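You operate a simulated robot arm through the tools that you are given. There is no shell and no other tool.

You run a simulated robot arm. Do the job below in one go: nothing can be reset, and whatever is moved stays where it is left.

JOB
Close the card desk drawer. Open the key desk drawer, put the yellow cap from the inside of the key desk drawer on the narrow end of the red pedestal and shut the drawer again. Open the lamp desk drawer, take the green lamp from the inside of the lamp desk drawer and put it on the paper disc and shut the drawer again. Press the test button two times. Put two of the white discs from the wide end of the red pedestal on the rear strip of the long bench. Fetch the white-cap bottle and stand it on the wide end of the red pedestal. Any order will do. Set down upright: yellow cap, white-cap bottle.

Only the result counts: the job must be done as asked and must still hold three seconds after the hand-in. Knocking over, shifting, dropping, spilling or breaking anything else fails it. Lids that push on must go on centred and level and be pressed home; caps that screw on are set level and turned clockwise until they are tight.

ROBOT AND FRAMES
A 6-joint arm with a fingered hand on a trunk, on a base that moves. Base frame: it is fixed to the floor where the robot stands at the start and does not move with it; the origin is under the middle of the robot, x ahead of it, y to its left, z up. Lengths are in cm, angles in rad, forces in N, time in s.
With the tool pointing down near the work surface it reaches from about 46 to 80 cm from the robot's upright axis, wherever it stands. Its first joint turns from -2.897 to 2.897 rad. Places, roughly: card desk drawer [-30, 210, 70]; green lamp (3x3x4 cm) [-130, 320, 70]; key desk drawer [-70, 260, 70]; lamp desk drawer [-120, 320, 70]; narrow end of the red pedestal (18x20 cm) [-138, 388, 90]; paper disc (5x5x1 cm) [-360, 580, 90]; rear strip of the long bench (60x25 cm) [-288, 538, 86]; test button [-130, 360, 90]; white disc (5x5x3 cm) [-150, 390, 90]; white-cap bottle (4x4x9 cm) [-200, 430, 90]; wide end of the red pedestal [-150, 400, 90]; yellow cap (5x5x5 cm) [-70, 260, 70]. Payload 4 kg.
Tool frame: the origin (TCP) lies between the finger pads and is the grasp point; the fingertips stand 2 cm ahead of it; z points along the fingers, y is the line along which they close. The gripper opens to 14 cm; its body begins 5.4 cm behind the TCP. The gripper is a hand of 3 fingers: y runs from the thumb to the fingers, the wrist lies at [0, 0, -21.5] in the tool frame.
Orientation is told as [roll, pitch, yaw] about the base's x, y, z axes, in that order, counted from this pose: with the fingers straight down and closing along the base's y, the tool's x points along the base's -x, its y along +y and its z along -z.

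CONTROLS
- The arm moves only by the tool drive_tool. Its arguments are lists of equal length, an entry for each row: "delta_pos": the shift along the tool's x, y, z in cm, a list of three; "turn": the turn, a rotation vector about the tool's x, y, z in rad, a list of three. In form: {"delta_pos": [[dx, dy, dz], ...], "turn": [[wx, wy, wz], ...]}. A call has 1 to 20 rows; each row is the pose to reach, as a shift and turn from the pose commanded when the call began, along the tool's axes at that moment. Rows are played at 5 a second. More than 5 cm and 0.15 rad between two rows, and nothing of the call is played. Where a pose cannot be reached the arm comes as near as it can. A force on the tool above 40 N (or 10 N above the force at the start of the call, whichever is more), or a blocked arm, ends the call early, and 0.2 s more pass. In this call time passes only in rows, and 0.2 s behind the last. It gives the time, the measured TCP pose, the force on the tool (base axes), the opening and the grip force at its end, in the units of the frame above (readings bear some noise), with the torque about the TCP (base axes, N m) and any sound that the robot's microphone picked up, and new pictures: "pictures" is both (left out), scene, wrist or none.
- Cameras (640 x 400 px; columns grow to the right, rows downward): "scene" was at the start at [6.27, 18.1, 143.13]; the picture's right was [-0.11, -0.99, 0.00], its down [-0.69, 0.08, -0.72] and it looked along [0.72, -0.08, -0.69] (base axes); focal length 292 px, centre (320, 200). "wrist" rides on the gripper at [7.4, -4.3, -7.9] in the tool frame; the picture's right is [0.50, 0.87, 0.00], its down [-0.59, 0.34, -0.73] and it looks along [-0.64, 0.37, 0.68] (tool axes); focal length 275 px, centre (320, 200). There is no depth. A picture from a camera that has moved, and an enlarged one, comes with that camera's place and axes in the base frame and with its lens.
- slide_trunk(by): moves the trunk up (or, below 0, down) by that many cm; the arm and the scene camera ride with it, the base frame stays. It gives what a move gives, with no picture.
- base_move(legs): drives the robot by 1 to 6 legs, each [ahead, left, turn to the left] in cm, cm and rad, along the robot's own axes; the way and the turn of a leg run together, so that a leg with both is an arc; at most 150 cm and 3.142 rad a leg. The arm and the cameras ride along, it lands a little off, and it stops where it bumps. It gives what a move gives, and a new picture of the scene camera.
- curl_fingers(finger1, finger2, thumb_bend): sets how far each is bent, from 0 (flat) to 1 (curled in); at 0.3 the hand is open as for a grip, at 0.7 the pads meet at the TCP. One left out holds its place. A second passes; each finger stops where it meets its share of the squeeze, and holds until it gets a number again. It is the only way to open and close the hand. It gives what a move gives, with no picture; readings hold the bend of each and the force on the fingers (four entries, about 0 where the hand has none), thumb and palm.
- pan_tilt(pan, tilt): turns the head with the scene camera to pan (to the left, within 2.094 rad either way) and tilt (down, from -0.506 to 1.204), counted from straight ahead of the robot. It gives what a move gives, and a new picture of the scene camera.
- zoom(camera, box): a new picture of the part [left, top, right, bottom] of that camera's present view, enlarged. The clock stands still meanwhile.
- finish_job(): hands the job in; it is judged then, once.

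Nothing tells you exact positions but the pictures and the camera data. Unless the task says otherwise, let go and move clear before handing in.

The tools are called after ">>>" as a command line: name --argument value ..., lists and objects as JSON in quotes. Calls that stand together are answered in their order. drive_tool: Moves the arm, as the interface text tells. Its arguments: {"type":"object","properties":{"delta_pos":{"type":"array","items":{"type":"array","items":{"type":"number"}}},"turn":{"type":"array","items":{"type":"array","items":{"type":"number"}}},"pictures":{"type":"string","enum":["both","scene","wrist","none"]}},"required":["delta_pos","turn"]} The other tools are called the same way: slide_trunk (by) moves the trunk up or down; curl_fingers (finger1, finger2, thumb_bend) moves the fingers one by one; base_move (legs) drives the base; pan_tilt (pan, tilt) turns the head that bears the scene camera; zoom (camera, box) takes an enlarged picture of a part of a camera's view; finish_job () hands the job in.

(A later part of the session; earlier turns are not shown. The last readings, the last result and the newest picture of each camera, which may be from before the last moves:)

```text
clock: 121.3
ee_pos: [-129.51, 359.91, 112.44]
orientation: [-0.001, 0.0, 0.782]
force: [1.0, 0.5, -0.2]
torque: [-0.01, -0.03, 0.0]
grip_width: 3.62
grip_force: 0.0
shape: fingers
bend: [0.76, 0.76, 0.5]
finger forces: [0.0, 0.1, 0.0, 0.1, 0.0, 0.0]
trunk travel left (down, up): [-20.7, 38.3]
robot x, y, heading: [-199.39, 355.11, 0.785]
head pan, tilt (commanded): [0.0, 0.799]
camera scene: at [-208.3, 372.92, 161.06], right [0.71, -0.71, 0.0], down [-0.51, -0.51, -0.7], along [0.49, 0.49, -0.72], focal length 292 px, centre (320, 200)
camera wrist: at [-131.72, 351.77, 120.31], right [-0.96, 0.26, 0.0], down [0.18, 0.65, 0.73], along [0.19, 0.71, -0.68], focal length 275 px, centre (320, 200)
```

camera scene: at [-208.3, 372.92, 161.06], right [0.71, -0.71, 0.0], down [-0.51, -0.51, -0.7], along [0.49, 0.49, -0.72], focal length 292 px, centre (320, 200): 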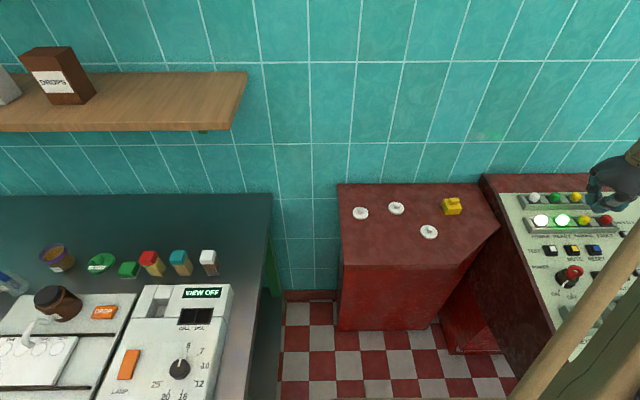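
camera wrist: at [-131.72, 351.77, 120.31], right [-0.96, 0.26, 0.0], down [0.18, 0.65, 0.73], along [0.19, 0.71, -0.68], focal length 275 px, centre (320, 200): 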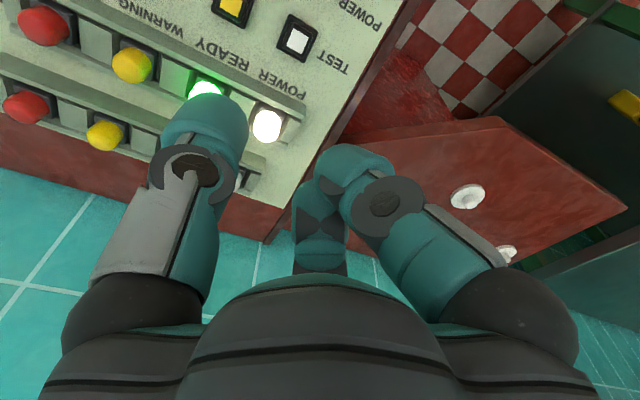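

Fingers 1 and 2 meet near the axis, so a closed three-finger tip is the simplest poker. I'll close the thumb too and check the tip against the button.

>>> curl_fingers --finger1 0.72 --finger2 0.72 --thumb_bend 0.72

>>> zoom --camera "wrist" --box '[160, 0, 480, 200]'

>>> zoom --camera "scene" --box '[520, 230, 600, 280]'

```text
clock: 122.3
ee_pos: [-129.41, 359.86, 112.45]
orientation: [0.002, 0.001, 0.782]
force: [-0.2, 0.8, -0.7]
torque: [-0.01, 0.02, -0.02]
grip_width: 0.34
grip_force: 0.0
shape: fingers
bend: [0.72, 0.72, 0.69]
finger forces: [0.0, 0.1, 0.0, 0.0, 0.1, 0.0]
trunk travel left (down, up): [-20.7, 38.3]
robot x, y, heading: [-199.26, 355.19, 0.782]
head pan, tilt (commanded): [0.0, 0.799]
```

```text
2.00 times, centred on (320, 100) of wrist
camera zoom: at [-131.68, 351.78, 120.3], right [-0.96, 0.26, 0.0], down [0.18, 0.65, 0.73], along [0.19, 0.71, -0.68], focal length 551 px, centre (320, 400)
```

zoom: 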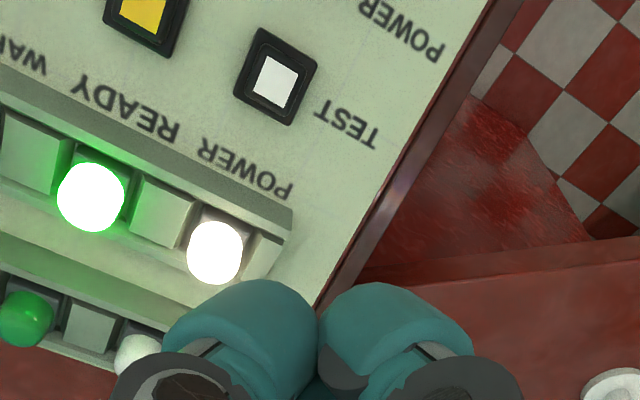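

```text
8.00 times, centred on (560, 255) of scene
camera zoom: at [-208.26, 372.94, 161.06], right [0.71, -0.71, 0.0], down [-0.51, -0.51, -0.7], along [0.49, 0.49, -0.72], focal length 2334 px, centre (-1600, -240)
```

zoom: 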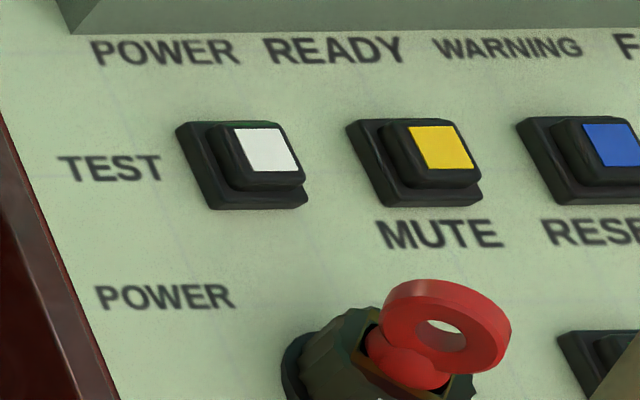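

The button top triangulates to about u 164.3, v 344.6, z 92. I'll align over it, descend to just above, and check.

>>> drive_tool --delta_pos '[[-0.7, -0.7, 0], [-1.35, -1.4, 0], [-1.35, -1.4, 4], [-1.35, -1.4, 8], [-1.35, -1.4, 12], [-1.35, -1.4, 15]]' --turn '[[0, 0, 0], [0, 0, 0], [0, 0, 0], [0, 0, 0], [0, 0, 0], [0, 0, 0]]' --pictures "both"

>>> zoom --camera "wrist" --box '[200, 70, 440, 220]'

>>> zoom --camera "scene" --box '[510, 210, 610, 272]'

```text
clock: 123.7
ee_pos: [-127.54, 360.01, 97.29]
orientation: [0.001, -0.001, 0.782]
force: [0.3, 0.4, -0.2]
torque: [0.01, -0.01, 0.02]
grip_width: 0.33
grip_force: 0.1
shape: fingers
bend: [0.72, 0.72, 0.69]
finger forces: [0.1, 0.1, 0.0, 0.1, 0.1, 0.0]
trunk travel left (down, up): [-20.7, 38.3]
robot x, y, heading: [-199.19, 355.12, 0.785]
head pan, tilt (commanded): [0.0, 0.799]
camera scene: at [-208.22, 372.94, 161.06], right [0.71, -0.71, 0.0], down [-0.51, -0.51, -0.7], along [0.49, 0.49, -0.72], focal length 292 px, centre (320, 200)
camera wrist: at [-129.72, 351.69, 105.27], right [-0.96, 0.26, 0.0], down [0.18, 0.65, 0.73], along [0.19, 0.71, -0.68], focal length 275 px, centre (320, 200)
```

scene: 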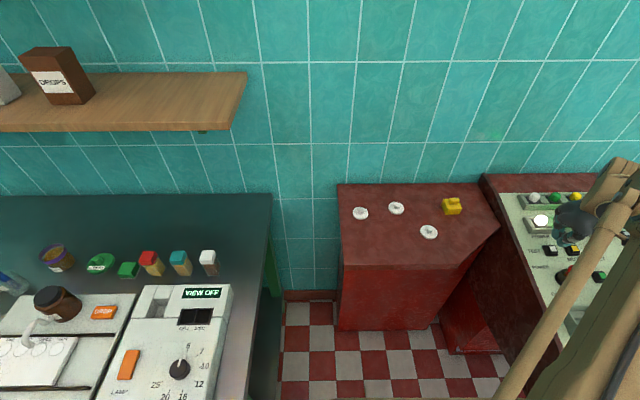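
wrist: 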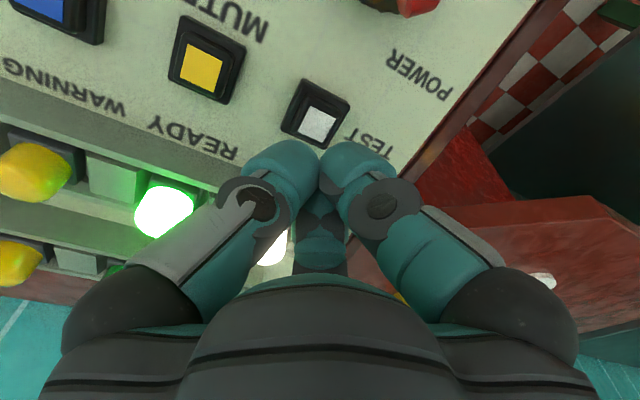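

```text
2.67 times, centred on (320, 145) of wrist
camera zoom: at [-129.72, 351.69, 105.27], right [-0.96, 0.26, 0.0], down [0.18, 0.65, 0.73], along [0.19, 0.71, -0.68], focal length 734 px, centre (320, 347)
```

zoom: 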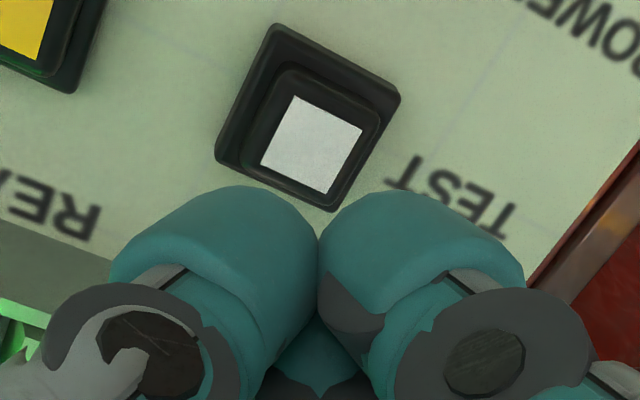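

```text
6.40 times, centred on (560, 241) of scene
camera zoom: at [-208.22, 372.94, 161.06], right [0.71, -0.71, 0.0], down [-0.51, -0.51, -0.7], along [0.49, 0.49, -0.72], focal length 1867 px, centre (-1216, -62)
```

zoom: 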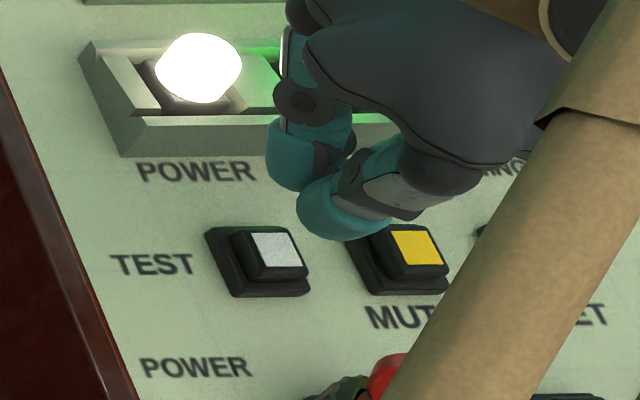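

The tip is within 0.3 cm of the button's centre. I'll descend slowly to press and listen for a click.

>>> drive_tool --delta_pos '[[0.15, -0.3, 1.0], [0.15, -0.3, 2.0], [0.15, -0.3, 2.5], [0.15, -0.3, 2.9], [0.15, -0.3, 3.2], [0.15, -0.3, 3.5], [0.15, -0.3, 3.8], [0.15, -0.3, 4.1], [0.15, -0.3, 4.4]]' --turn '[[0, 0, 0], [0, 0, 0], [0, 0, 0], [0, 0, 0], [0, 0, 0], [0, 0, 0], [0, 0, 0], [0, 0, 0], [0, 0, 0]]' --pictures "both"

>>> zoom --camera "scene" --box '[510, 210, 610, 272]'

```text
clock: 125.7
ee_pos: [-127.45, 359.61, 93.12]
orientation: [-0.001, -0.001, 0.78]
force: [2.6, 2.4, 21.3]
torque: [0.23, -0.21, -0.02]
grip_width: 0.41
grip_force: 13.7
shape: fingers
bend: [0.72, 0.71, 0.69]
finger forces: [0.1, 27.8, 0.0, 0.0, 0.0, 0.0]
trunk travel left (down, up): [-20.7, 38.3]
robot x, y, heading: [-199.19, 355.36, 0.783]
head pan, tilt (commanded): [0.0, 0.799]
heard: click
camera scene: at [-208.5, 372.95, 161.07], right [0.71, -0.71, 0.0], down [-0.51, -0.51, -0.7], along [0.49, 0.49, -0.72], focal length 292 px, centre (320, 200)
camera wrist: at [-129.7, 351.44, 101.07], right [-0.96, 0.26, 0.0], down [0.18, 0.65, 0.74], along [0.19, 0.71, -0.68], focal length 275 px, centre (320, 200)
```

scene: 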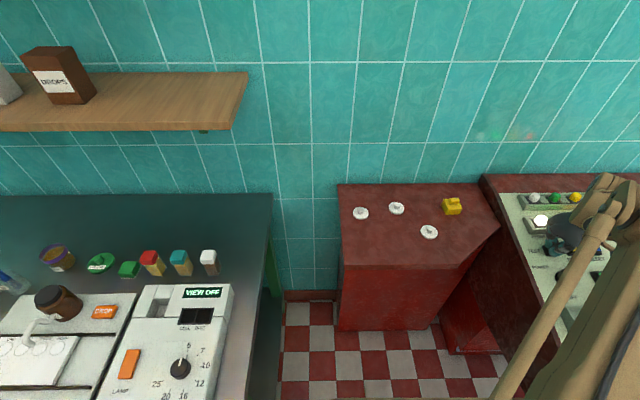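
wrist: 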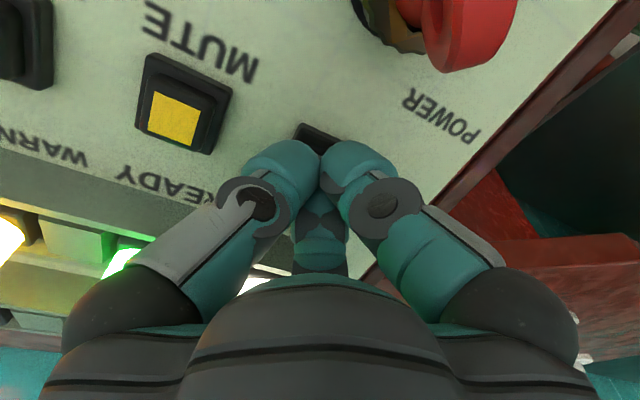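

```text
6.40 times, centred on (560, 241) of scene
camera zoom: at [-208.5, 372.95, 161.07], right [0.71, -0.71, 0.0], down [-0.51, -0.51, -0.7], along [0.49, 0.49, -0.72], focal length 1867 px, centre (-1216, -62)
```

zoom: 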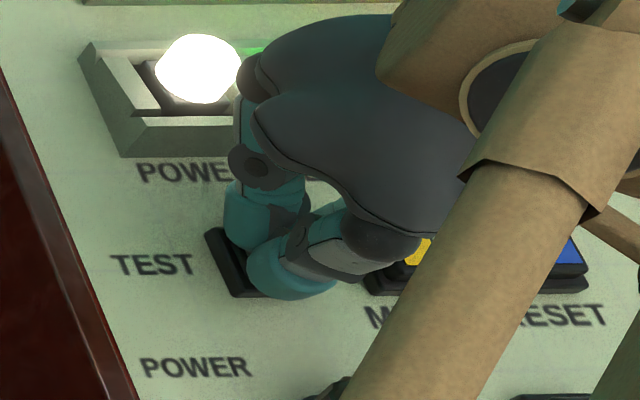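

Heard a click: the first press registered. I'll lift clear and then press a second time.

>>> drive_tool --delta_pos '[[0, 0, -1.0], [0, 0, -2.0], [0, 0, -3.5], [0, 0, -3.5]]' --turn '[[0, 0, 0], [0, 0, 0], [0, 0, 0], [0, 0, 0]]' --pictures "none"

>>> zoom --camera "scene" --box '[510, 210, 610, 272]'

>>> drive_tool --delta_pos '[[0, 0, 1.0], [0, 0, 1.8], [0, 0, 2.2], [0, 0, 2.6], [0, 0, 3.0], [0, 0, 3.3], [0, 0, 3.5]]' --turn '[[0, 0, 0], [0, 0, 0], [0, 0, 0], [0, 0, 0], [0, 0, 0], [0, 0, 0], [0, 0, 0]]' --pictures "none"

```text
clock: 126.7
ee_pos: [-127.41, 359.57, 96.47]
orientation: [0.001, -0.001, 0.782]
force: [0.7, 0.8, 0.0]
torque: [0.02, 0.01, -0.01]
grip_width: 0.4
grip_force: 0.0
shape: fingers
bend: [0.72, 0.72, 0.69]
finger forces: [0.0, 0.1, 0.0, 0.1, 0.1, 0.1]
trunk travel left (down, up): [-20.7, 38.3]
robot x, y, heading: [-199.56, 355.2, 0.782]
head pan, tilt (commanded): [0.0, 0.799]
```

```text
6.40 times, centred on (560, 241) of scene
camera zoom: at [-208.25, 372.94, 161.06], right [0.71, -0.71, 0.0], down [-0.51, -0.51, -0.7], along [0.49, 0.49, -0.72], focal length 1867 px, centre (-1216, -62)
```

zoom: 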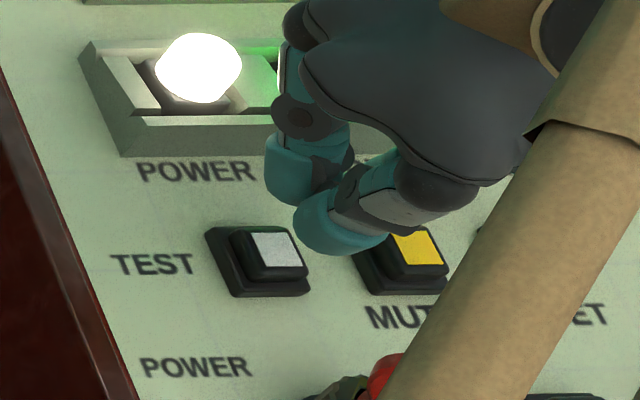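

```text
clock: 128.3
ee_pos: [-127.42, 359.61, 93.14]
orientation: [0.0, -0.002, 0.782]
force: [2.5, 1.1, 19.5]
torque: [0.22, -0.26, 0.0]
grip_width: 0.42
grip_force: 13.1
shape: fingers
bend: [0.72, 0.71, 0.69]
finger forces: [0.0, 27.4, 0.0, 0.0, 0.1, 0.0]
trunk travel left (down, up): [-20.7, 38.3]
robot x, y, heading: [-199.25, 355.18, 0.783]
head pan, tilt (commanded): [0.0, 0.799]
heard: click
```

Second click heard, so the test button has been pressed twice. Now I'll lift away and move over the nearest white disc on the pedestal.

>>> drive_tool --delta_pos '[[0, 0, -3], [0, 0, -7], [0, 0, -11], [0, 0, -15], [-1, 4, -15], [-2, 8, -15], [-3, 12, -15], [-4, 16, -15], [-5, 20, -15], [-6, 24, -15], [-6.5, 28, -15], [-6.8, 33, -15]]' --turn '[[0, 0, 0], [0, 0, 0], [0, 0, 0], [0, 0, 0], [0, 0, 0], [0, 0, 0], [0, 0, 0], [0, 0, 0], [0, 0, 0], [0, 0, 0], [0, 0, 0], [0, 0, 0]]' --pictures "none"

>>> curl_fingers --finger1 0.54 --finger2 0.54 --thumb_bend 0.54

>>> zoom --camera "wrist" --box '[0, 0, 640, 400]'

>>> zoom --camera "scene" --box '[330, 160, 490, 260]'

```text
clock: 130.9
ee_pos: [-145.92, 387.95, 107.93]
orientation: [-0.001, 0.0, 0.78]
force: [-0.4, 0.8, 1.1]
torque: [-0.04, 0.02, -0.01]
grip_width: 0.4
grip_force: 0.1
shape: fingers
bend: [0.72, 0.72, 0.7]
finger forces: [0.1, 0.1, 0.0, 0.0, 0.1, 0.0]
trunk travel left (down, up): [-20.7, 38.3]
robot x, y, heading: [-199.24, 355.01, 0.784]
head pan, tilt (commanded): [0.0, 0.799]
```

```text
clock: 131.9
ee_pos: [-145.77, 387.88, 107.99]
orientation: [0.0, 0.001, 0.782]
force: [0.0, -0.3, 0.2]
torque: [-0.02, 0.0, 0.0]
grip_width: 5.09
grip_force: 0.0
shape: fingers
bend: [0.54, 0.54, 0.54]
finger forces: [0.0, 0.1, 0.1, 0.1, 0.0, 0.0]
trunk travel left (down, up): [-20.7, 38.3]
robot x, y, heading: [-199.51, 355.18, 0.784]
head pan, tilt (commanded): [0.0, 0.799]
```

```text
1.00 times, centred on (320, 200) of wrist (not enlarged: the box is as wide or as high as the picture)
camera zoom: at [-148.01, 379.66, 115.86], right [-0.96, 0.26, 0.0], down [0.18, 0.65, 0.73], along [0.19, 0.71, -0.68], focal length 275 px, centre (320, 200)
```

zoom: 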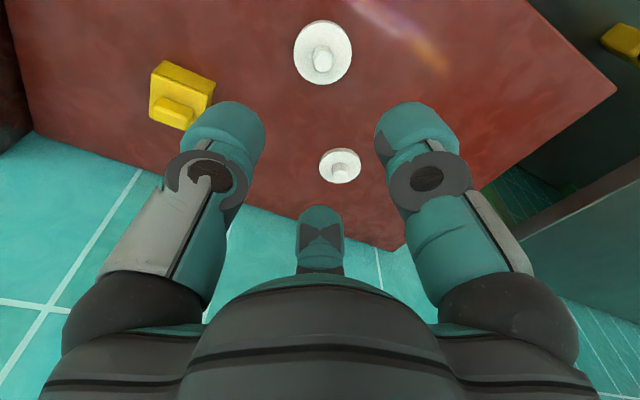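

```text
4.00 times, centred on (410, 210) of scene
camera zoom: at [-208.28, 372.96, 161.06], right [0.71, -0.71, 0.0], down [-0.51, -0.51, -0.7], along [0.49, 0.49, -0.72], focal length 1167 px, centre (-40, 160)
```

zoom: 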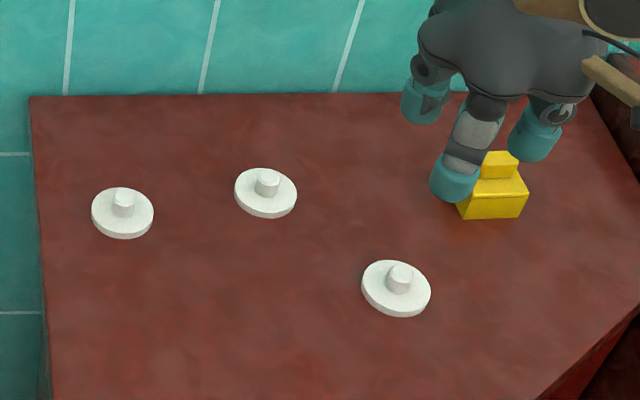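

The disc's knob is within a few millimetres of the hand axis. Descending over it.

>>> drive_tool --delta_pos '[[0.1, 0.3, 3], [0.1, 0.3, 6], [0.1, 0.3, 9], [0.1, 0.3, 10.5]]' --turn '[[0, 0, 0], [0, 0, 0], [0, 0, 0], [0, 0, 0]]' --pictures "wrist"

>>> zoom --camera "scene" --box '[370, 180, 490, 255]'

```text
clock: 132.9
ee_pos: [-146.08, 388.0, 97.41]
orientation: [0.0, 0.0, 0.783]
force: [-0.4, -0.6, 0.0]
torque: [0.02, 0.01, 0.05]
grip_width: 5.12
grip_force: 0.1
shape: fingers
bend: [0.54, 0.54, 0.54]
finger forces: [0.1, 0.0, 0.0, 0.0, 0.1, 0.0]
trunk travel left (down, up): [-20.7, 38.3]
robot x, y, heading: [-199.07, 355.05, 0.788]
head pan, tilt (commanded): [0.0, 0.799]
camera wrist: at [-148.36, 379.75, 105.38], right [-0.96, 0.26, 0.0], down [0.18, 0.65, 0.73], along [0.19, 0.71, -0.68], focal length 275 px, centre (320, 200)
```

wrist: 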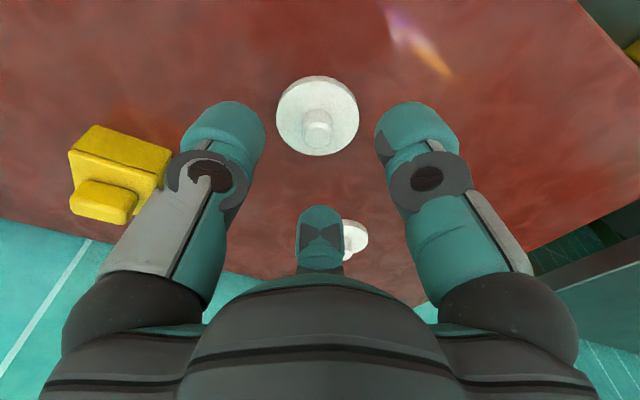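

```text
5.33 times, centred on (430, 218) of scene
camera zoom: at [-208.26, 372.97, 161.06], right [0.71, -0.71, 0.0], down [-0.51, -0.51, -0.7], along [0.49, 0.49, -0.72], focal length 1556 px, centre (-267, 107)
```

zoom: 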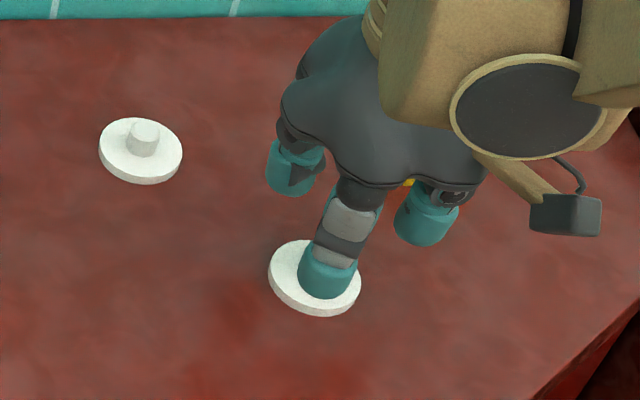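

>>> drive_tool --delta_pos '[[0.35, -0.35, 0.8], [0.35, -0.35, 1.8], [0.35, -0.35, 2.6], [0.35, -0.35, 3.1]]' --turn '[[0, 0, 0], [0, 0, 0], [0, 0, 0], [0, 0, 0]]' --pictures "wrist"

>>> zoom --camera "scene" --box '[370, 180, 490, 255]'

```text
clock: 133.9
ee_pos: [-146.29, 387.39, 94.3]
orientation: [0.001, 0.0, 0.781]
force: [-0.9, -0.4, -1.0]
torque: [0.01, -0.02, -0.04]
grip_width: 5.09
grip_force: 0.1
shape: fingers
bend: [0.54, 0.54, 0.54]
finger forces: [0.0, 0.0, 0.1, 0.0, 0.1, 0.0]
trunk travel left (down, up): [-20.7, 38.3]
robot x, y, heading: [-199.4, 355.05, 0.784]
head pan, tilt (commanded): [0.0, 0.799]
camera wrist: at [-148.35, 379.26, 102.29], right [-0.96, 0.26, 0.0], down [0.18, 0.65, 0.73], along [0.19, 0.71, -0.68], focal length 275 px, centre (320, 200)
```

wrist: 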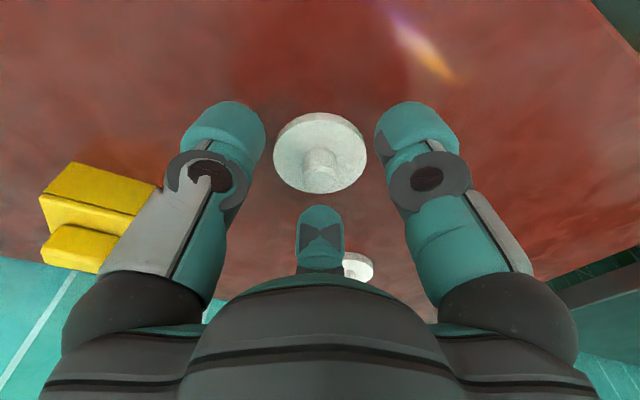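

```text
5.33 times, centred on (430, 218) of scene
camera zoom: at [-208.27, 372.96, 161.06], right [0.71, -0.71, 0.0], down [-0.51, -0.51, -0.7], along [0.49, 0.49, -0.72], focal length 1556 px, centre (-267, 107)
```

zoom: 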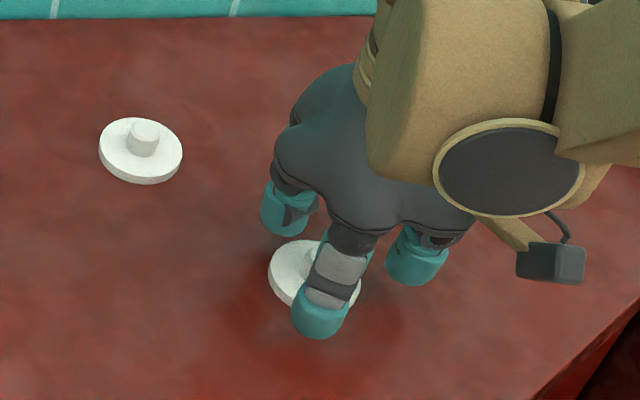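

The disc is centred under the hand. I'll go 0.5 cm lower and close on its knob.

>>> drive_tool --delta_pos '[[0, 0, 0.5]]' --turn '[[0, 0, 0]]' --pictures "none"

>>> curl_fingers --finger1 0.75 --finger2 0.75 --thumb_bend 0.75

>>> zoom --camera "wrist" --box '[160, 50, 480, 250]'

>>> zoom --camera "scene" --box '[370, 180, 490, 255]'

```text
clock: 134.3
ee_pos: [-146.19, 387.51, 93.79]
orientation: [-0.001, -0.001, 0.781]
force: [0.5, 0.1, 0.4]
torque: [-0.02, 0.0, -0.03]
grip_width: 5.08
grip_force: 0.1
shape: fingers
bend: [0.54, 0.54, 0.54]
finger forces: [0.0, 0.0, 0.0, 0.0, 0.1, 0.0]
trunk travel left (down, up): [-20.7, 38.3]
robot x, y, heading: [-199.3, 355.17, 0.781]
head pan, tilt (commanded): [0.0, 0.799]
```

```text
clock: 135.3
ee_pos: [-146.04, 387.42, 93.8]
orientation: [0.0, -0.001, 0.781]
force: [0.7, 1.1, 10.0]
torque: [0.02, 0.02, 0.0]
grip_width: 0.23
grip_force: 12.7
shape: fingers
bend: [0.73, 0.73, 0.72]
finger forces: [7.0, 8.5, 0.1, 0.0, 8.8, 0.0]
trunk travel left (down, up): [-20.7, 38.3]
robot x, y, heading: [-199.75, 354.98, 0.784]
head pan, tilt (commanded): [0.0, 0.799]
```

```text
2.00 times, centred on (320, 150) of wrist
camera zoom: at [-148.39, 379.25, 101.84], right [-0.96, 0.26, 0.0], down [0.18, 0.65, 0.73], along [0.19, 0.71, -0.68], focal length 551 px, centre (320, 300)
```

zoom: 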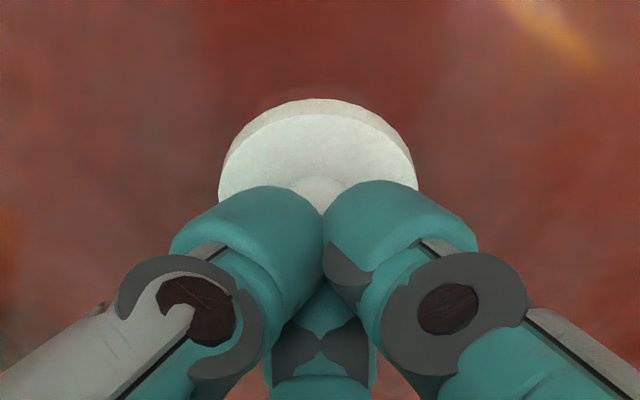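

```text
5.33 times, centred on (430, 218) of scene
camera zoom: at [-208.37, 372.92, 161.06], right [0.71, -0.71, 0.0], down [-0.51, -0.51, -0.7], along [0.49, 0.49, -0.72], focal length 1556 px, centre (-267, 107)
```

zoom: 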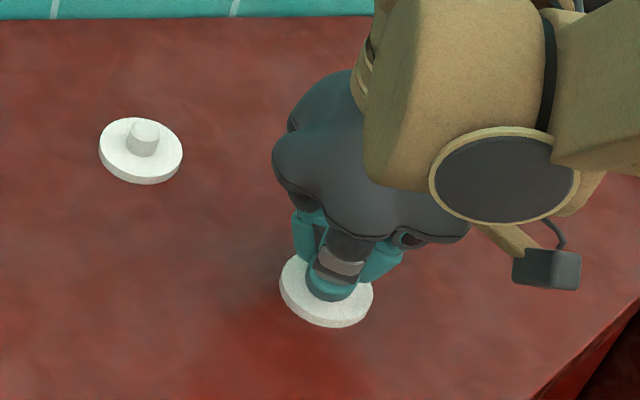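

The fingertips closed just above the knob. I'll reopen and instead grip the disc by its rim, lower down.

>>> curl_fingers --finger1 0.49 --finger2 0.49 --thumb_bend 0.49

>>> zoom --camera "wrist" --box '[160, 50, 480, 250]'

>>> zoom --camera "scene" --box '[370, 180, 490, 255]'

```text
clock: 136.3
ee_pos: [-146.14, 387.52, 93.82]
orientation: [0.0, 0.0, 0.783]
force: [0.2, -0.1, -0.5]
torque: [0.02, 0.04, 0.02]
grip_width: 6.65
grip_force: 0.0
shape: fingers
bend: [0.49, 0.49, 0.49]
finger forces: [0.0, 0.0, 0.0, 0.1, 0.0, 0.0]
trunk travel left (down, up): [-20.7, 38.3]
robot x, y, heading: [-199.05, 355.54, 0.785]
head pan, tilt (commanded): [0.0, 0.799]
```

```text
2.00 times, centred on (320, 150) of wrist
camera zoom: at [-148.33, 379.27, 101.79], right [-0.96, 0.26, 0.0], down [0.18, 0.65, 0.73], along [0.19, 0.71, -0.68], focal length 551 px, centre (320, 300)
```

zoom: 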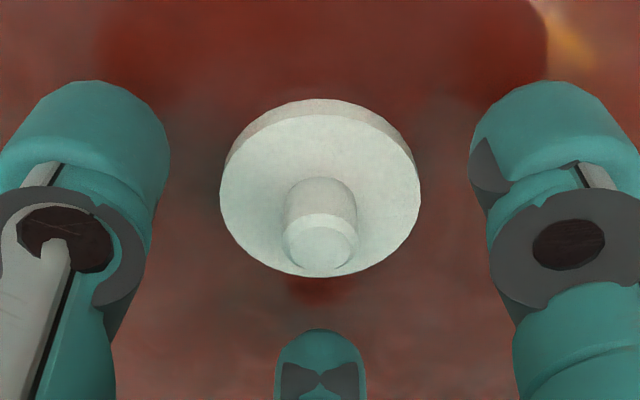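

```text
5.33 times, centred on (430, 218) of scene
camera zoom: at [-208.27, 372.96, 161.06], right [0.71, -0.71, 0.0], down [-0.51, -0.51, -0.7], along [0.49, 0.49, -0.72], focal length 1556 px, centre (-267, 107)
```

zoom: 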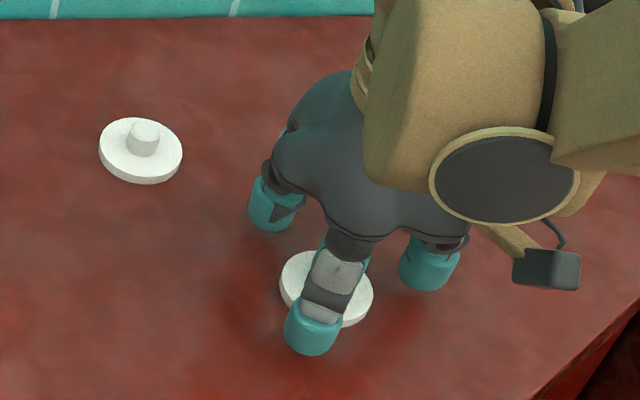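

The disc stays flat and centred. I'll shift slightly toward it, lower to just above the surface and close on its rim.

>>> drive_tool --delta_pos '[[0.6, -0.35, 0.0], [0.6, -0.35, 0.4], [0.6, -0.35, 0.7]]' --turn '[[0, 0, 0], [0, 0, 0], [0, 0, 0]]' --pictures "none"

>>> curl_fingers --finger1 0.7 --finger2 0.7 --thumb_bend 0.7

>>> zoom --camera "wrist" --box '[160, 50, 480, 250]'

>>> zoom --camera "scene" --box '[370, 180, 490, 255]'

```text
clock: 137.1
ee_pos: [-146.17, 386.78, 93.19]
orientation: [0.0, 0.0, 0.783]
force: [-0.6, 0.4, -0.4]
torque: [-0.01, -0.02, 0.04]
grip_width: 6.66
grip_force: 0.0
shape: fingers
bend: [0.49, 0.49, 0.49]
finger forces: [0.1, 0.1, 0.0, 0.0, 0.0, 0.1]
trunk travel left (down, up): [-20.7, 38.3]
robot x, y, heading: [-199.45, 355.3, 0.785]
head pan, tilt (commanded): [0.0, 0.799]
```

```text
clock: 138.1
ee_pos: [-146.25, 386.78, 93.18]
orientation: [-0.002, 0.001, 0.783]
force: [0.6, -0.2, 2.2]
torque: [-0.08, 0.01, -0.01]
grip_width: 1.84
grip_force: 12.0
shape: fingers
bend: [0.65, 0.65, 0.65]
finger forces: [6.2, 9.3, 0.1, 0.0, 9.4, 0.0]
trunk travel left (down, up): [-20.7, 38.3]
robot x, y, heading: [-199.13, 355.11, 0.783]
head pan, tilt (commanded): [0.0, 0.799]
```

```text
2.00 times, centred on (320, 150) of wrist
camera zoom: at [-148.5, 378.6, 101.1], right [-0.96, 0.26, 0.0], down [0.18, 0.65, 0.73], along [0.19, 0.71, -0.68], focal length 551 px, centre (320, 300)
```

zoom: 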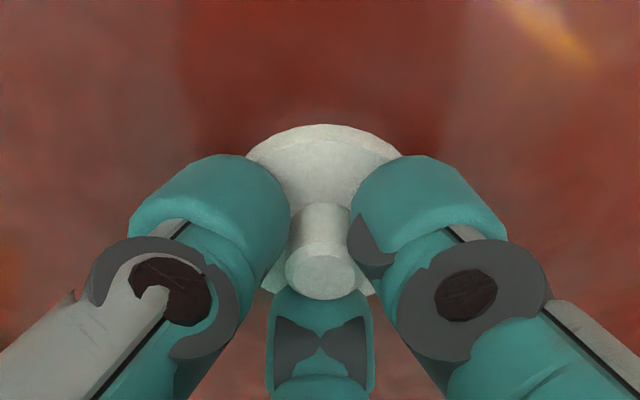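

```text
5.33 times, centred on (430, 218) of scene
camera zoom: at [-208.29, 372.95, 161.06], right [0.71, -0.71, 0.0], down [-0.51, -0.51, -0.7], along [0.49, 0.49, -0.72], focal length 1556 px, centre (-267, 107)
```

zoom: 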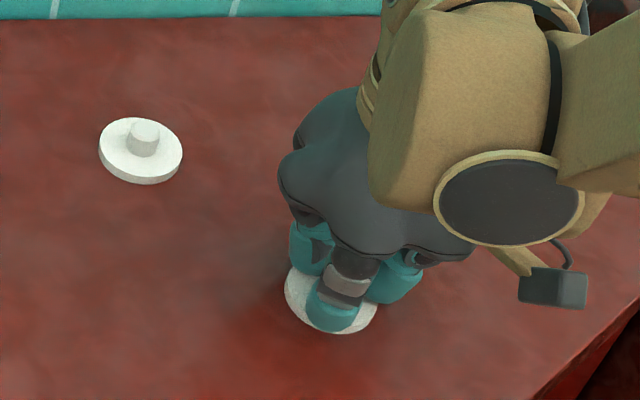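

The fingers now grip the knob firmly with the disc flat beneath. Lifting to check.

>>> drive_tool --delta_pos '[[0, 0, -0.7], [0, 0, -2], [0, 0, -4], [0, 0, -7], [0, 0, -10], [0, 0, -13]]' --turn '[[0, 0, 0], [0, 0, 0], [0, 0, 0], [0, 0, 0], [0, 0, 0], [0, 0, 0]]' --pictures "both"

>>> zoom --camera "scene" --box '[370, 130, 490, 205]'

```text
clock: 139.5
ee_pos: [-146.46, 386.62, 106.21]
orientation: [0.0, 0.001, 0.782]
force: [0.1, 0.5, -0.5]
torque: [-0.01, 0.02, 0.02]
grip_width: 1.82
grip_force: 12.6
shape: fingers
bend: [0.65, 0.65, 0.65]
finger forces: [6.3, 9.7, 0.1, 0.0, 9.0, 0.0]
trunk travel left (down, up): [-20.7, 38.3]
robot x, y, heading: [-199.36, 354.82, 0.787]
head pan, tilt (commanded): [0.0, 0.799]
camera scene: at [-208.33, 372.92, 161.06], right [0.71, -0.71, 0.0], down [-0.51, -0.51, -0.7], along [0.49, 0.49, -0.72], focal length 292 px, centre (320, 200)
camera wrist: at [-148.57, 378.51, 114.16], right [-0.96, 0.26, 0.0], down [0.18, 0.65, 0.73], along [0.19, 0.71, -0.68], focal length 275 px, centre (320, 200)
```

scene: 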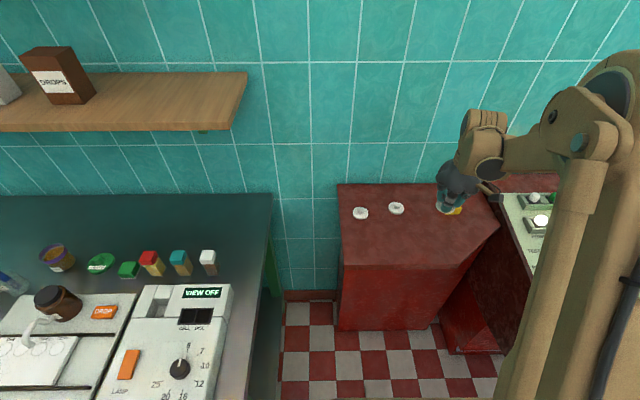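
wrist: 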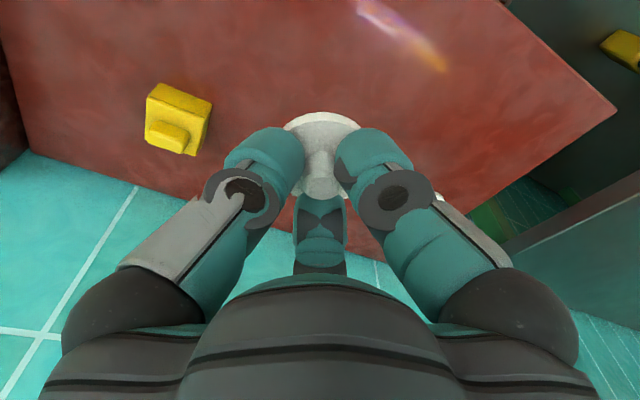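

```text
5.33 times, centred on (430, 168) of scene
camera zoom: at [-208.33, 372.92, 161.06], right [0.71, -0.71, 0.0], down [-0.51, -0.51, -0.7], along [0.49, 0.49, -0.72], focal length 1556 px, centre (-267, 373)
```

zoom: 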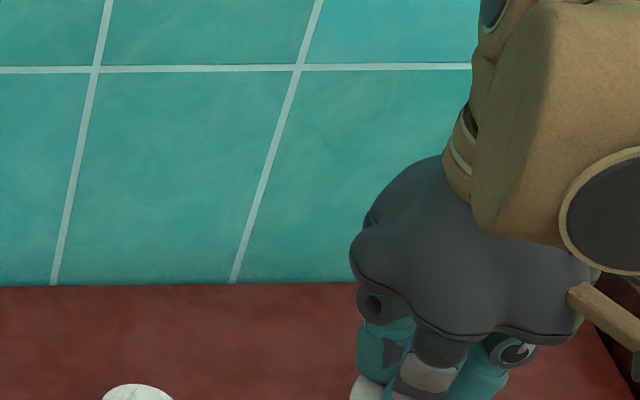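

The disc is held well. I'll raise the trunk, back out, and head left to look at the long bench's rear strip.

>>> slide_trunk --by 20

>>> base_move --legs '[[-48, 0, 0], [0, 120, 0]]'

>>> pan_tilt --pan 0.3 --tilt 0.6

```text
clock: 141.7
ee_pos: [-146.35, 386.77, 126.23]
orientation: [0.0, -0.001, 0.782]
force: [0.0, -0.1, -0.4]
torque: [0.02, 0.0, -0.01]
grip_width: 1.87
grip_force: 12.4
shape: fingers
bend: [0.65, 0.65, 0.65]
finger forces: [6.3, 9.8, 0.0, 0.0, 8.9, 0.1]
trunk travel left (down, up): [-40.7, 18.3]
robot x, y, heading: [-199.01, 355.51, 0.782]
head pan, tilt (commanded): [0.0, 0.799]
```

```text
clock: 150.1
ee_pos: [-264.59, 437.49, 126.06]
orientation: [0.001, -0.001, 0.792]
force: [0.1, -0.6, 0.9]
torque: [0.0, 0.02, 0.04]
grip_width: 1.81
grip_force: 12.2
shape: fingers
bend: [0.65, 0.65, 0.65]
finger forces: [6.4, 9.7, 0.0, 0.1, 9.0, 0.1]
trunk travel left (down, up): [-40.7, 18.3]
robot x, y, heading: [-317.17, 405.18, 0.789]
head pan, tilt (commanded): [0.0, 0.799]
camera scene: at [-326.5, 423.16, 181.05], right [0.71, -0.7, 0.0], down [-0.5, -0.51, -0.7], along [0.49, 0.5, -0.72], focal length 292 px, centre (320, 200)
```

scene: 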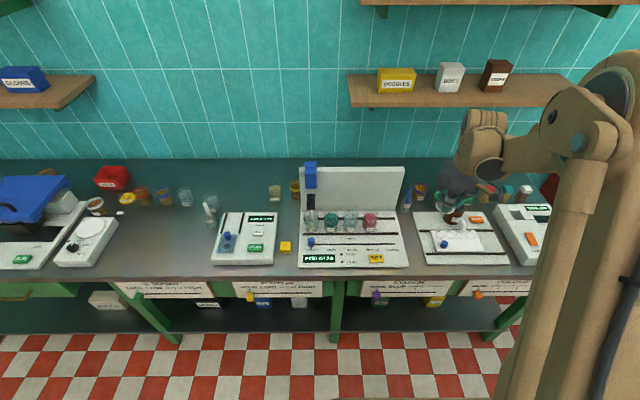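

```text
clock: 150.9
ee_pos: [-264.55, 437.47, 126.25]
orientation: [-0.001, 0.0, 0.791]
force: [0.5, -0.5, 0.5]
torque: [-0.01, -0.03, 0.01]
grip_width: 1.83
grip_force: 12.6
shape: fingers
bend: [0.65, 0.65, 0.65]
finger forces: [6.2, 9.7, 0.1, 0.0, 9.0, 0.0]
trunk travel left (down, up): [-40.7, 18.3]
robot x, y, heading: [-317.52, 405.62, 0.791]
head pan, tilt (commanded): [0.3, 0.6]
camera scene: at [-328.05, 425.22, 182.74], right [0.89, -0.46, 0.0], down [-0.26, -0.5, -0.82], along [0.38, 0.73, -0.57], focal length 292 px, centre (320, 200)
```

scene: 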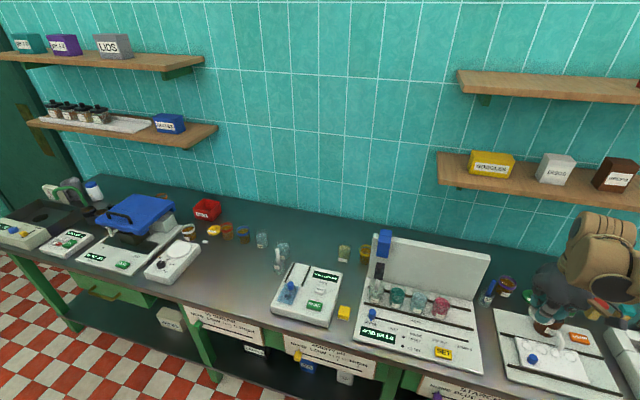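

I see the bench: the rear strip centre should be around pixel (289, 224), with a free patch left of the instrument with the upright panel. I'll zoom in.

>>> zoom --camera "scene" --box '[180, 180, 380, 305]'

>>> zoom --camera "scene" --box '[0, 160, 220, 298]'

```text
3.20 times, centred on (280, 242) of scene
camera zoom: at [-328.05, 425.22, 182.74], right [0.89, -0.46, 0.0], down [-0.26, -0.5, -0.82], along [0.38, 0.73, -0.57], focal length 934 px, centre (448, 64)
```

zoom: 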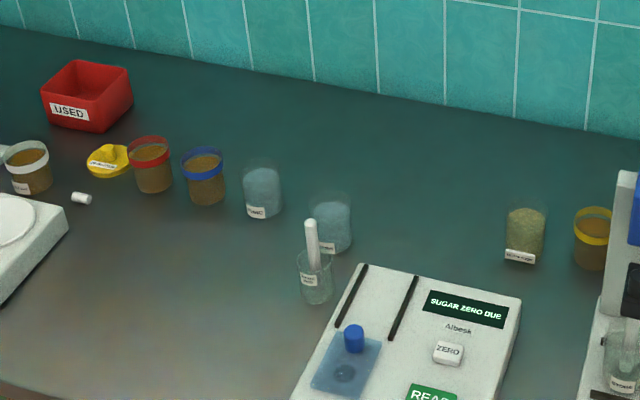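

```text
2.90 times, centred on (110, 229) of scene
camera zoom: at [-328.05, 425.22, 182.74], right [0.89, -0.46, 0.0], down [-0.26, -0.5, -0.82], along [0.38, 0.73, -0.57], focal length 846 px, centre (929, 116)
```

zoom: 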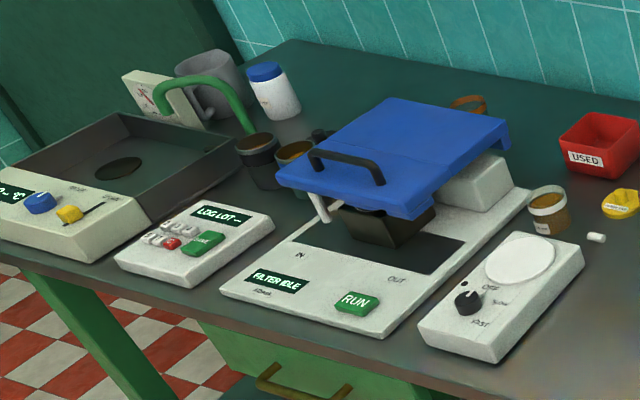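

The rear strip behind the cups is free around v≈565–585. I'll move left to be in front of it, then advance.

>>> base_move --legs '[[0, 74, -0.005], [25, 0, 0]]'

>>> pan_tilt --pan 0.0 --tilt 0.75

>>> zoom --camera "scene" --box '[240, 120, 480, 270]'

```text
clock: 156.4
ee_pos: [-298.29, 506.53, 126.1]
orientation: [0.0, 0.001, 0.774]
force: [-0.6, -0.1, -0.5]
torque: [-0.01, 0.0, 0.01]
grip_width: 1.81
grip_force: 12.5
shape: fingers
bend: [0.65, 0.65, 0.65]
finger forces: [6.3, 9.9, 0.1, 0.0, 9.0, 0.0]
trunk travel left (down, up): [-40.7, 18.3]
robot x, y, heading: [-351.68, 474.87, 0.777]
head pan, tilt (commanded): [0.3, 0.6]
camera scene: at [-361.8, 495.32, 182.74], right [0.88, -0.47, 0.0], down [-0.27, -0.5, -0.82], along [0.39, 0.73, -0.57], focal length 292 px, centre (320, 200)
```

scene: 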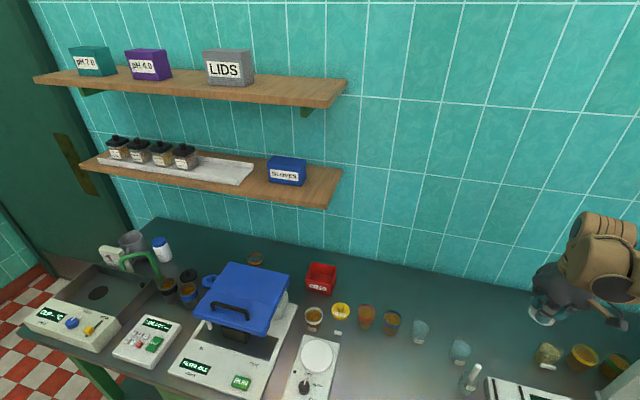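

```text
clock: 157.2
ee_pos: [-298.21, 506.48, 126.21]
orientation: [0.0, 0.0, 0.774]
force: [1.1, 0.7, -0.8]
torque: [0.01, -0.02, 0.0]
grip_width: 1.82
grip_force: 12.7
shape: fingers
bend: [0.65, 0.65, 0.65]
finger forces: [6.3, 9.7, 0.0, 0.0, 9.0, 0.0]
trunk travel left (down, up): [-40.7, 18.3]
robot x, y, heading: [-351.67, 475.12, 0.779]
head pan, tilt (commanded): [0.0, 0.75]
camera scene: at [-360.22, 493.22, 181.46], right [0.7, -0.71, 0.0], down [-0.49, -0.48, -0.73], along [0.52, 0.51, -0.68], focal length 292 px, centre (320, 200)
```

scene: 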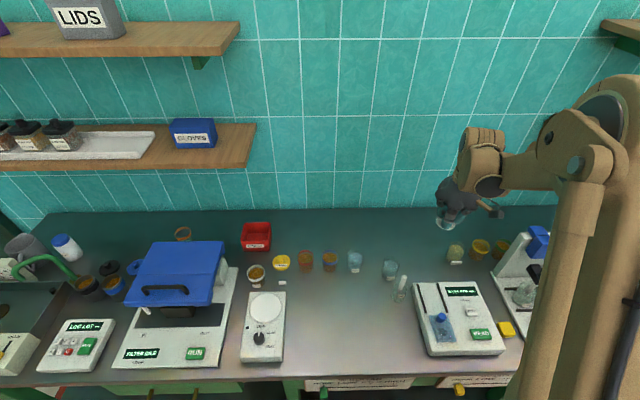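

```text
2.67 times, centred on (360, 195) of scene
camera zoom: at [-360.22, 493.22, 181.46], right [0.7, -0.71, 0.0], down [-0.49, -0.48, -0.73], along [0.52, 0.51, -0.68], focal length 778 px, centre (213, 213)
```

zoom: 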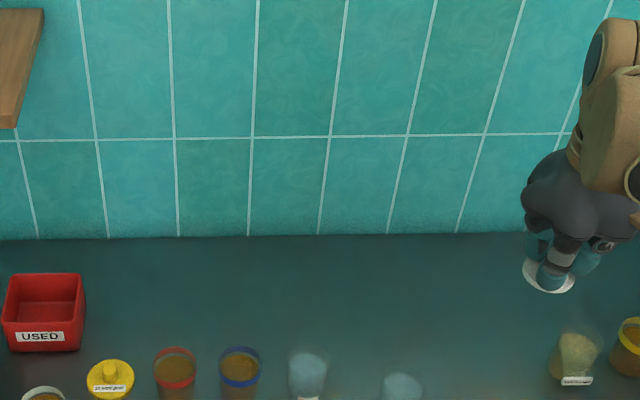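

There's clear space on the rear strip around v≈573, u≈172. I'll inch ahead and check that the base doesn't bump.

>>> base_move --legs '[[8, 0, 0.008]]'

>>> pan_tilt --pan 0.0 --tilt 1.15

```text
clock: 158.2
ee_pos: [-292.78, 512.54, 126.09]
orientation: [-0.001, 0.003, 0.781]
force: [0.4, 0.4, -1.2]
torque: [-0.01, 0.01, -0.01]
grip_width: 1.82
grip_force: 12.8
shape: fingers
bend: [0.65, 0.65, 0.65]
finger forces: [6.2, 9.6, 0.0, 0.0, 8.9, 0.1]
trunk travel left (down, up): [-40.7, 18.3]
robot x, y, heading: [-345.71, 480.8, 0.787]
head pan, tilt (commanded): [0.0, 0.75]
camera scene: at [-354.47, 498.96, 181.45], right [0.71, -0.71, 0.0], down [-0.48, -0.48, -0.73], along [0.52, 0.52, -0.68], focal length 292 px, centre (320, 200)
```

scene: 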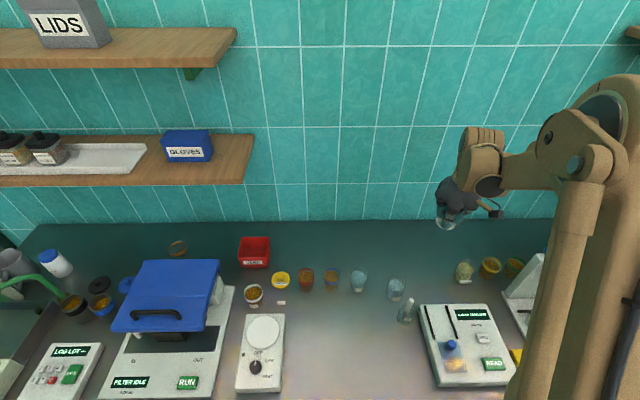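

```text
clock: 159.1
ee_pos: [-292.82, 512.44, 126.14]
orientation: [-0.001, 0.001, 0.781]
force: [-0.4, 0.3, -0.5]
torque: [0.0, -0.02, -0.01]
grip_width: 1.82
grip_force: 12.2
shape: fingers
bend: [0.65, 0.65, 0.65]
finger forces: [6.3, 9.7, 0.0, 0.1, 9.0, 0.0]
trunk travel left (down, up): [-40.7, 18.3]
robot x, y, heading: [-345.62, 481.31, 0.787]
head pan, tilt (commanded): [0.0, 1.15]
camera scene: at [-356.29, 497.15, 178.58], right [0.71, -0.71, 0.0], down [-0.65, -0.64, -0.41], along [0.29, 0.29, -0.91], focal length 292 px, centre (320, 200)
```

scene: 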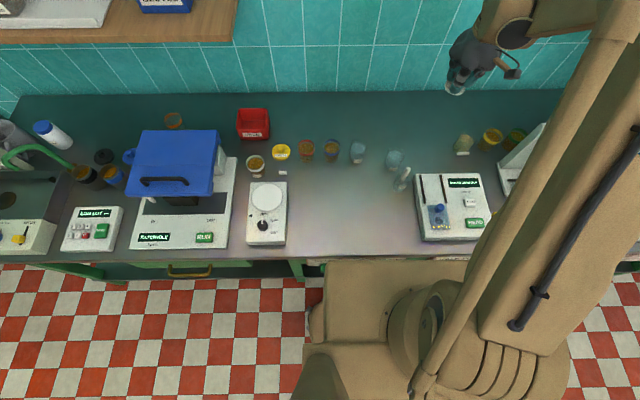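

No bump, and the bench is within reach. I'll extend the arm to above the target spot on the rear strip.

>>> drive_tool --delta_pos '[[-2.8, 0.6, 0], [-5.6, 1.2, 0], [-8.4, 1.8, 0], [-11.2, 2.4, 0], [-14, 3.0, 0], [-16.5, 3.6, 0]]' --turn '[[0, 0, 0], [0, 0, 0], [0, 0, 0], [0, 0, 0], [0, 0, 0], [0, 0, 0]]' --pictures "none"

>>> slide_trunk --by -22

>>> pan_tilt --pan -0.1 --tilt 0.7

>>> zoom --camera "wrist" --box '[0, 0, 640, 400]'

```text
clock: 160.5
ee_pos: [-283.64, 526.68, 125.99]
orientation: [0.0, -0.001, 0.782]
force: [1.0, -0.8, -0.4]
torque: [-0.04, -0.01, 0.01]
grip_width: 1.81
grip_force: 12.7
shape: fingers
bend: [0.65, 0.65, 0.65]
finger forces: [6.3, 9.7, 0.0, 0.0, 8.9, 0.0]
trunk travel left (down, up): [-40.7, 18.3]
robot x, y, heading: [-345.66, 480.85, 0.786]
head pan, tilt (commanded): [0.0, 1.15]
```

```text
clock: 162.8
ee_pos: [-283.53, 526.51, 104.22]
orientation: [-0.001, -0.001, 0.784]
force: [0.2, 0.6, -0.3]
torque: [0.03, 0.01, 0.01]
grip_width: 1.83
grip_force: 12.3
shape: fingers
bend: [0.65, 0.65, 0.65]
finger forces: [6.3, 9.7, 0.1, 0.1, 8.9, 0.1]
trunk travel left (down, up): [-18.7, 40.3]
robot x, y, heading: [-345.87, 481.02, 0.783]
head pan, tilt (commanded): [0.0, 1.15]
```

```text
clock: 163.7
ee_pos: [-283.49, 526.66, 104.2]
orientation: [-0.001, -0.002, 0.78]
force: [0.2, 0.2, -0.2]
torque: [0.0, 0.02, -0.02]
grip_width: 1.87
grip_force: 12.4
shape: fingers
bend: [0.65, 0.65, 0.65]
finger forces: [6.2, 9.7, 0.0, 0.1, 9.0, 0.0]
trunk travel left (down, up): [-18.7, 40.3]
robot x, y, heading: [-345.35, 481.17, 0.783]
head pan, tilt (commanded): [-0.099, 0.7]
camera scene: at [-353.93, 498.31, 159.87], right [0.63, -0.77, 0.0], down [-0.5, -0.41, -0.76], along [0.59, 0.48, -0.65], focal length 292 px, centre (320, 200)
```

scene: 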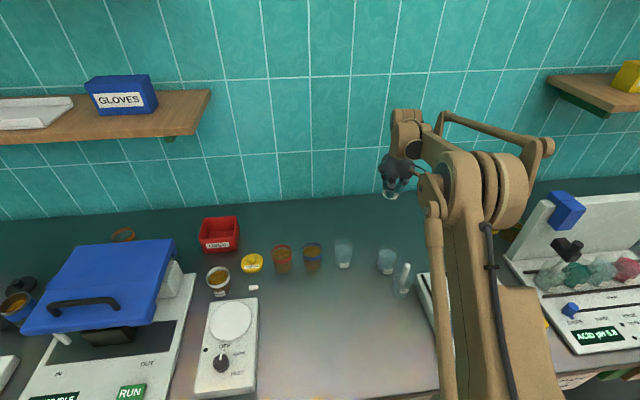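

```text
1.00 times, centred on (320, 200) of wrist (not enlarged: the box is as wide or as high as the picture)
camera zoom: at [-285.81, 518.37, 112.08], right [-0.96, 0.26, 0.0], down [0.18, 0.65, 0.73], along [0.19, 0.71, -0.68], focal length 275 px, centre (320, 200)
```

zoom: 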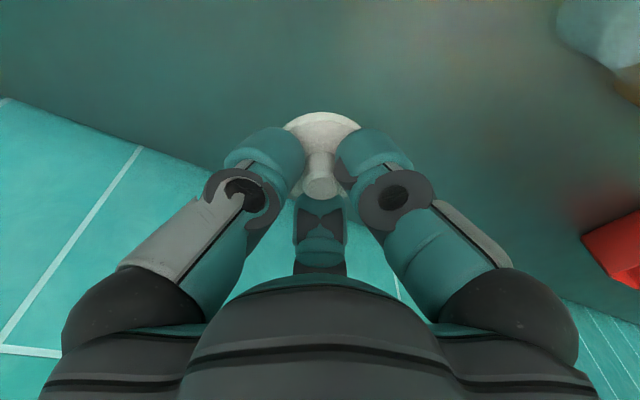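

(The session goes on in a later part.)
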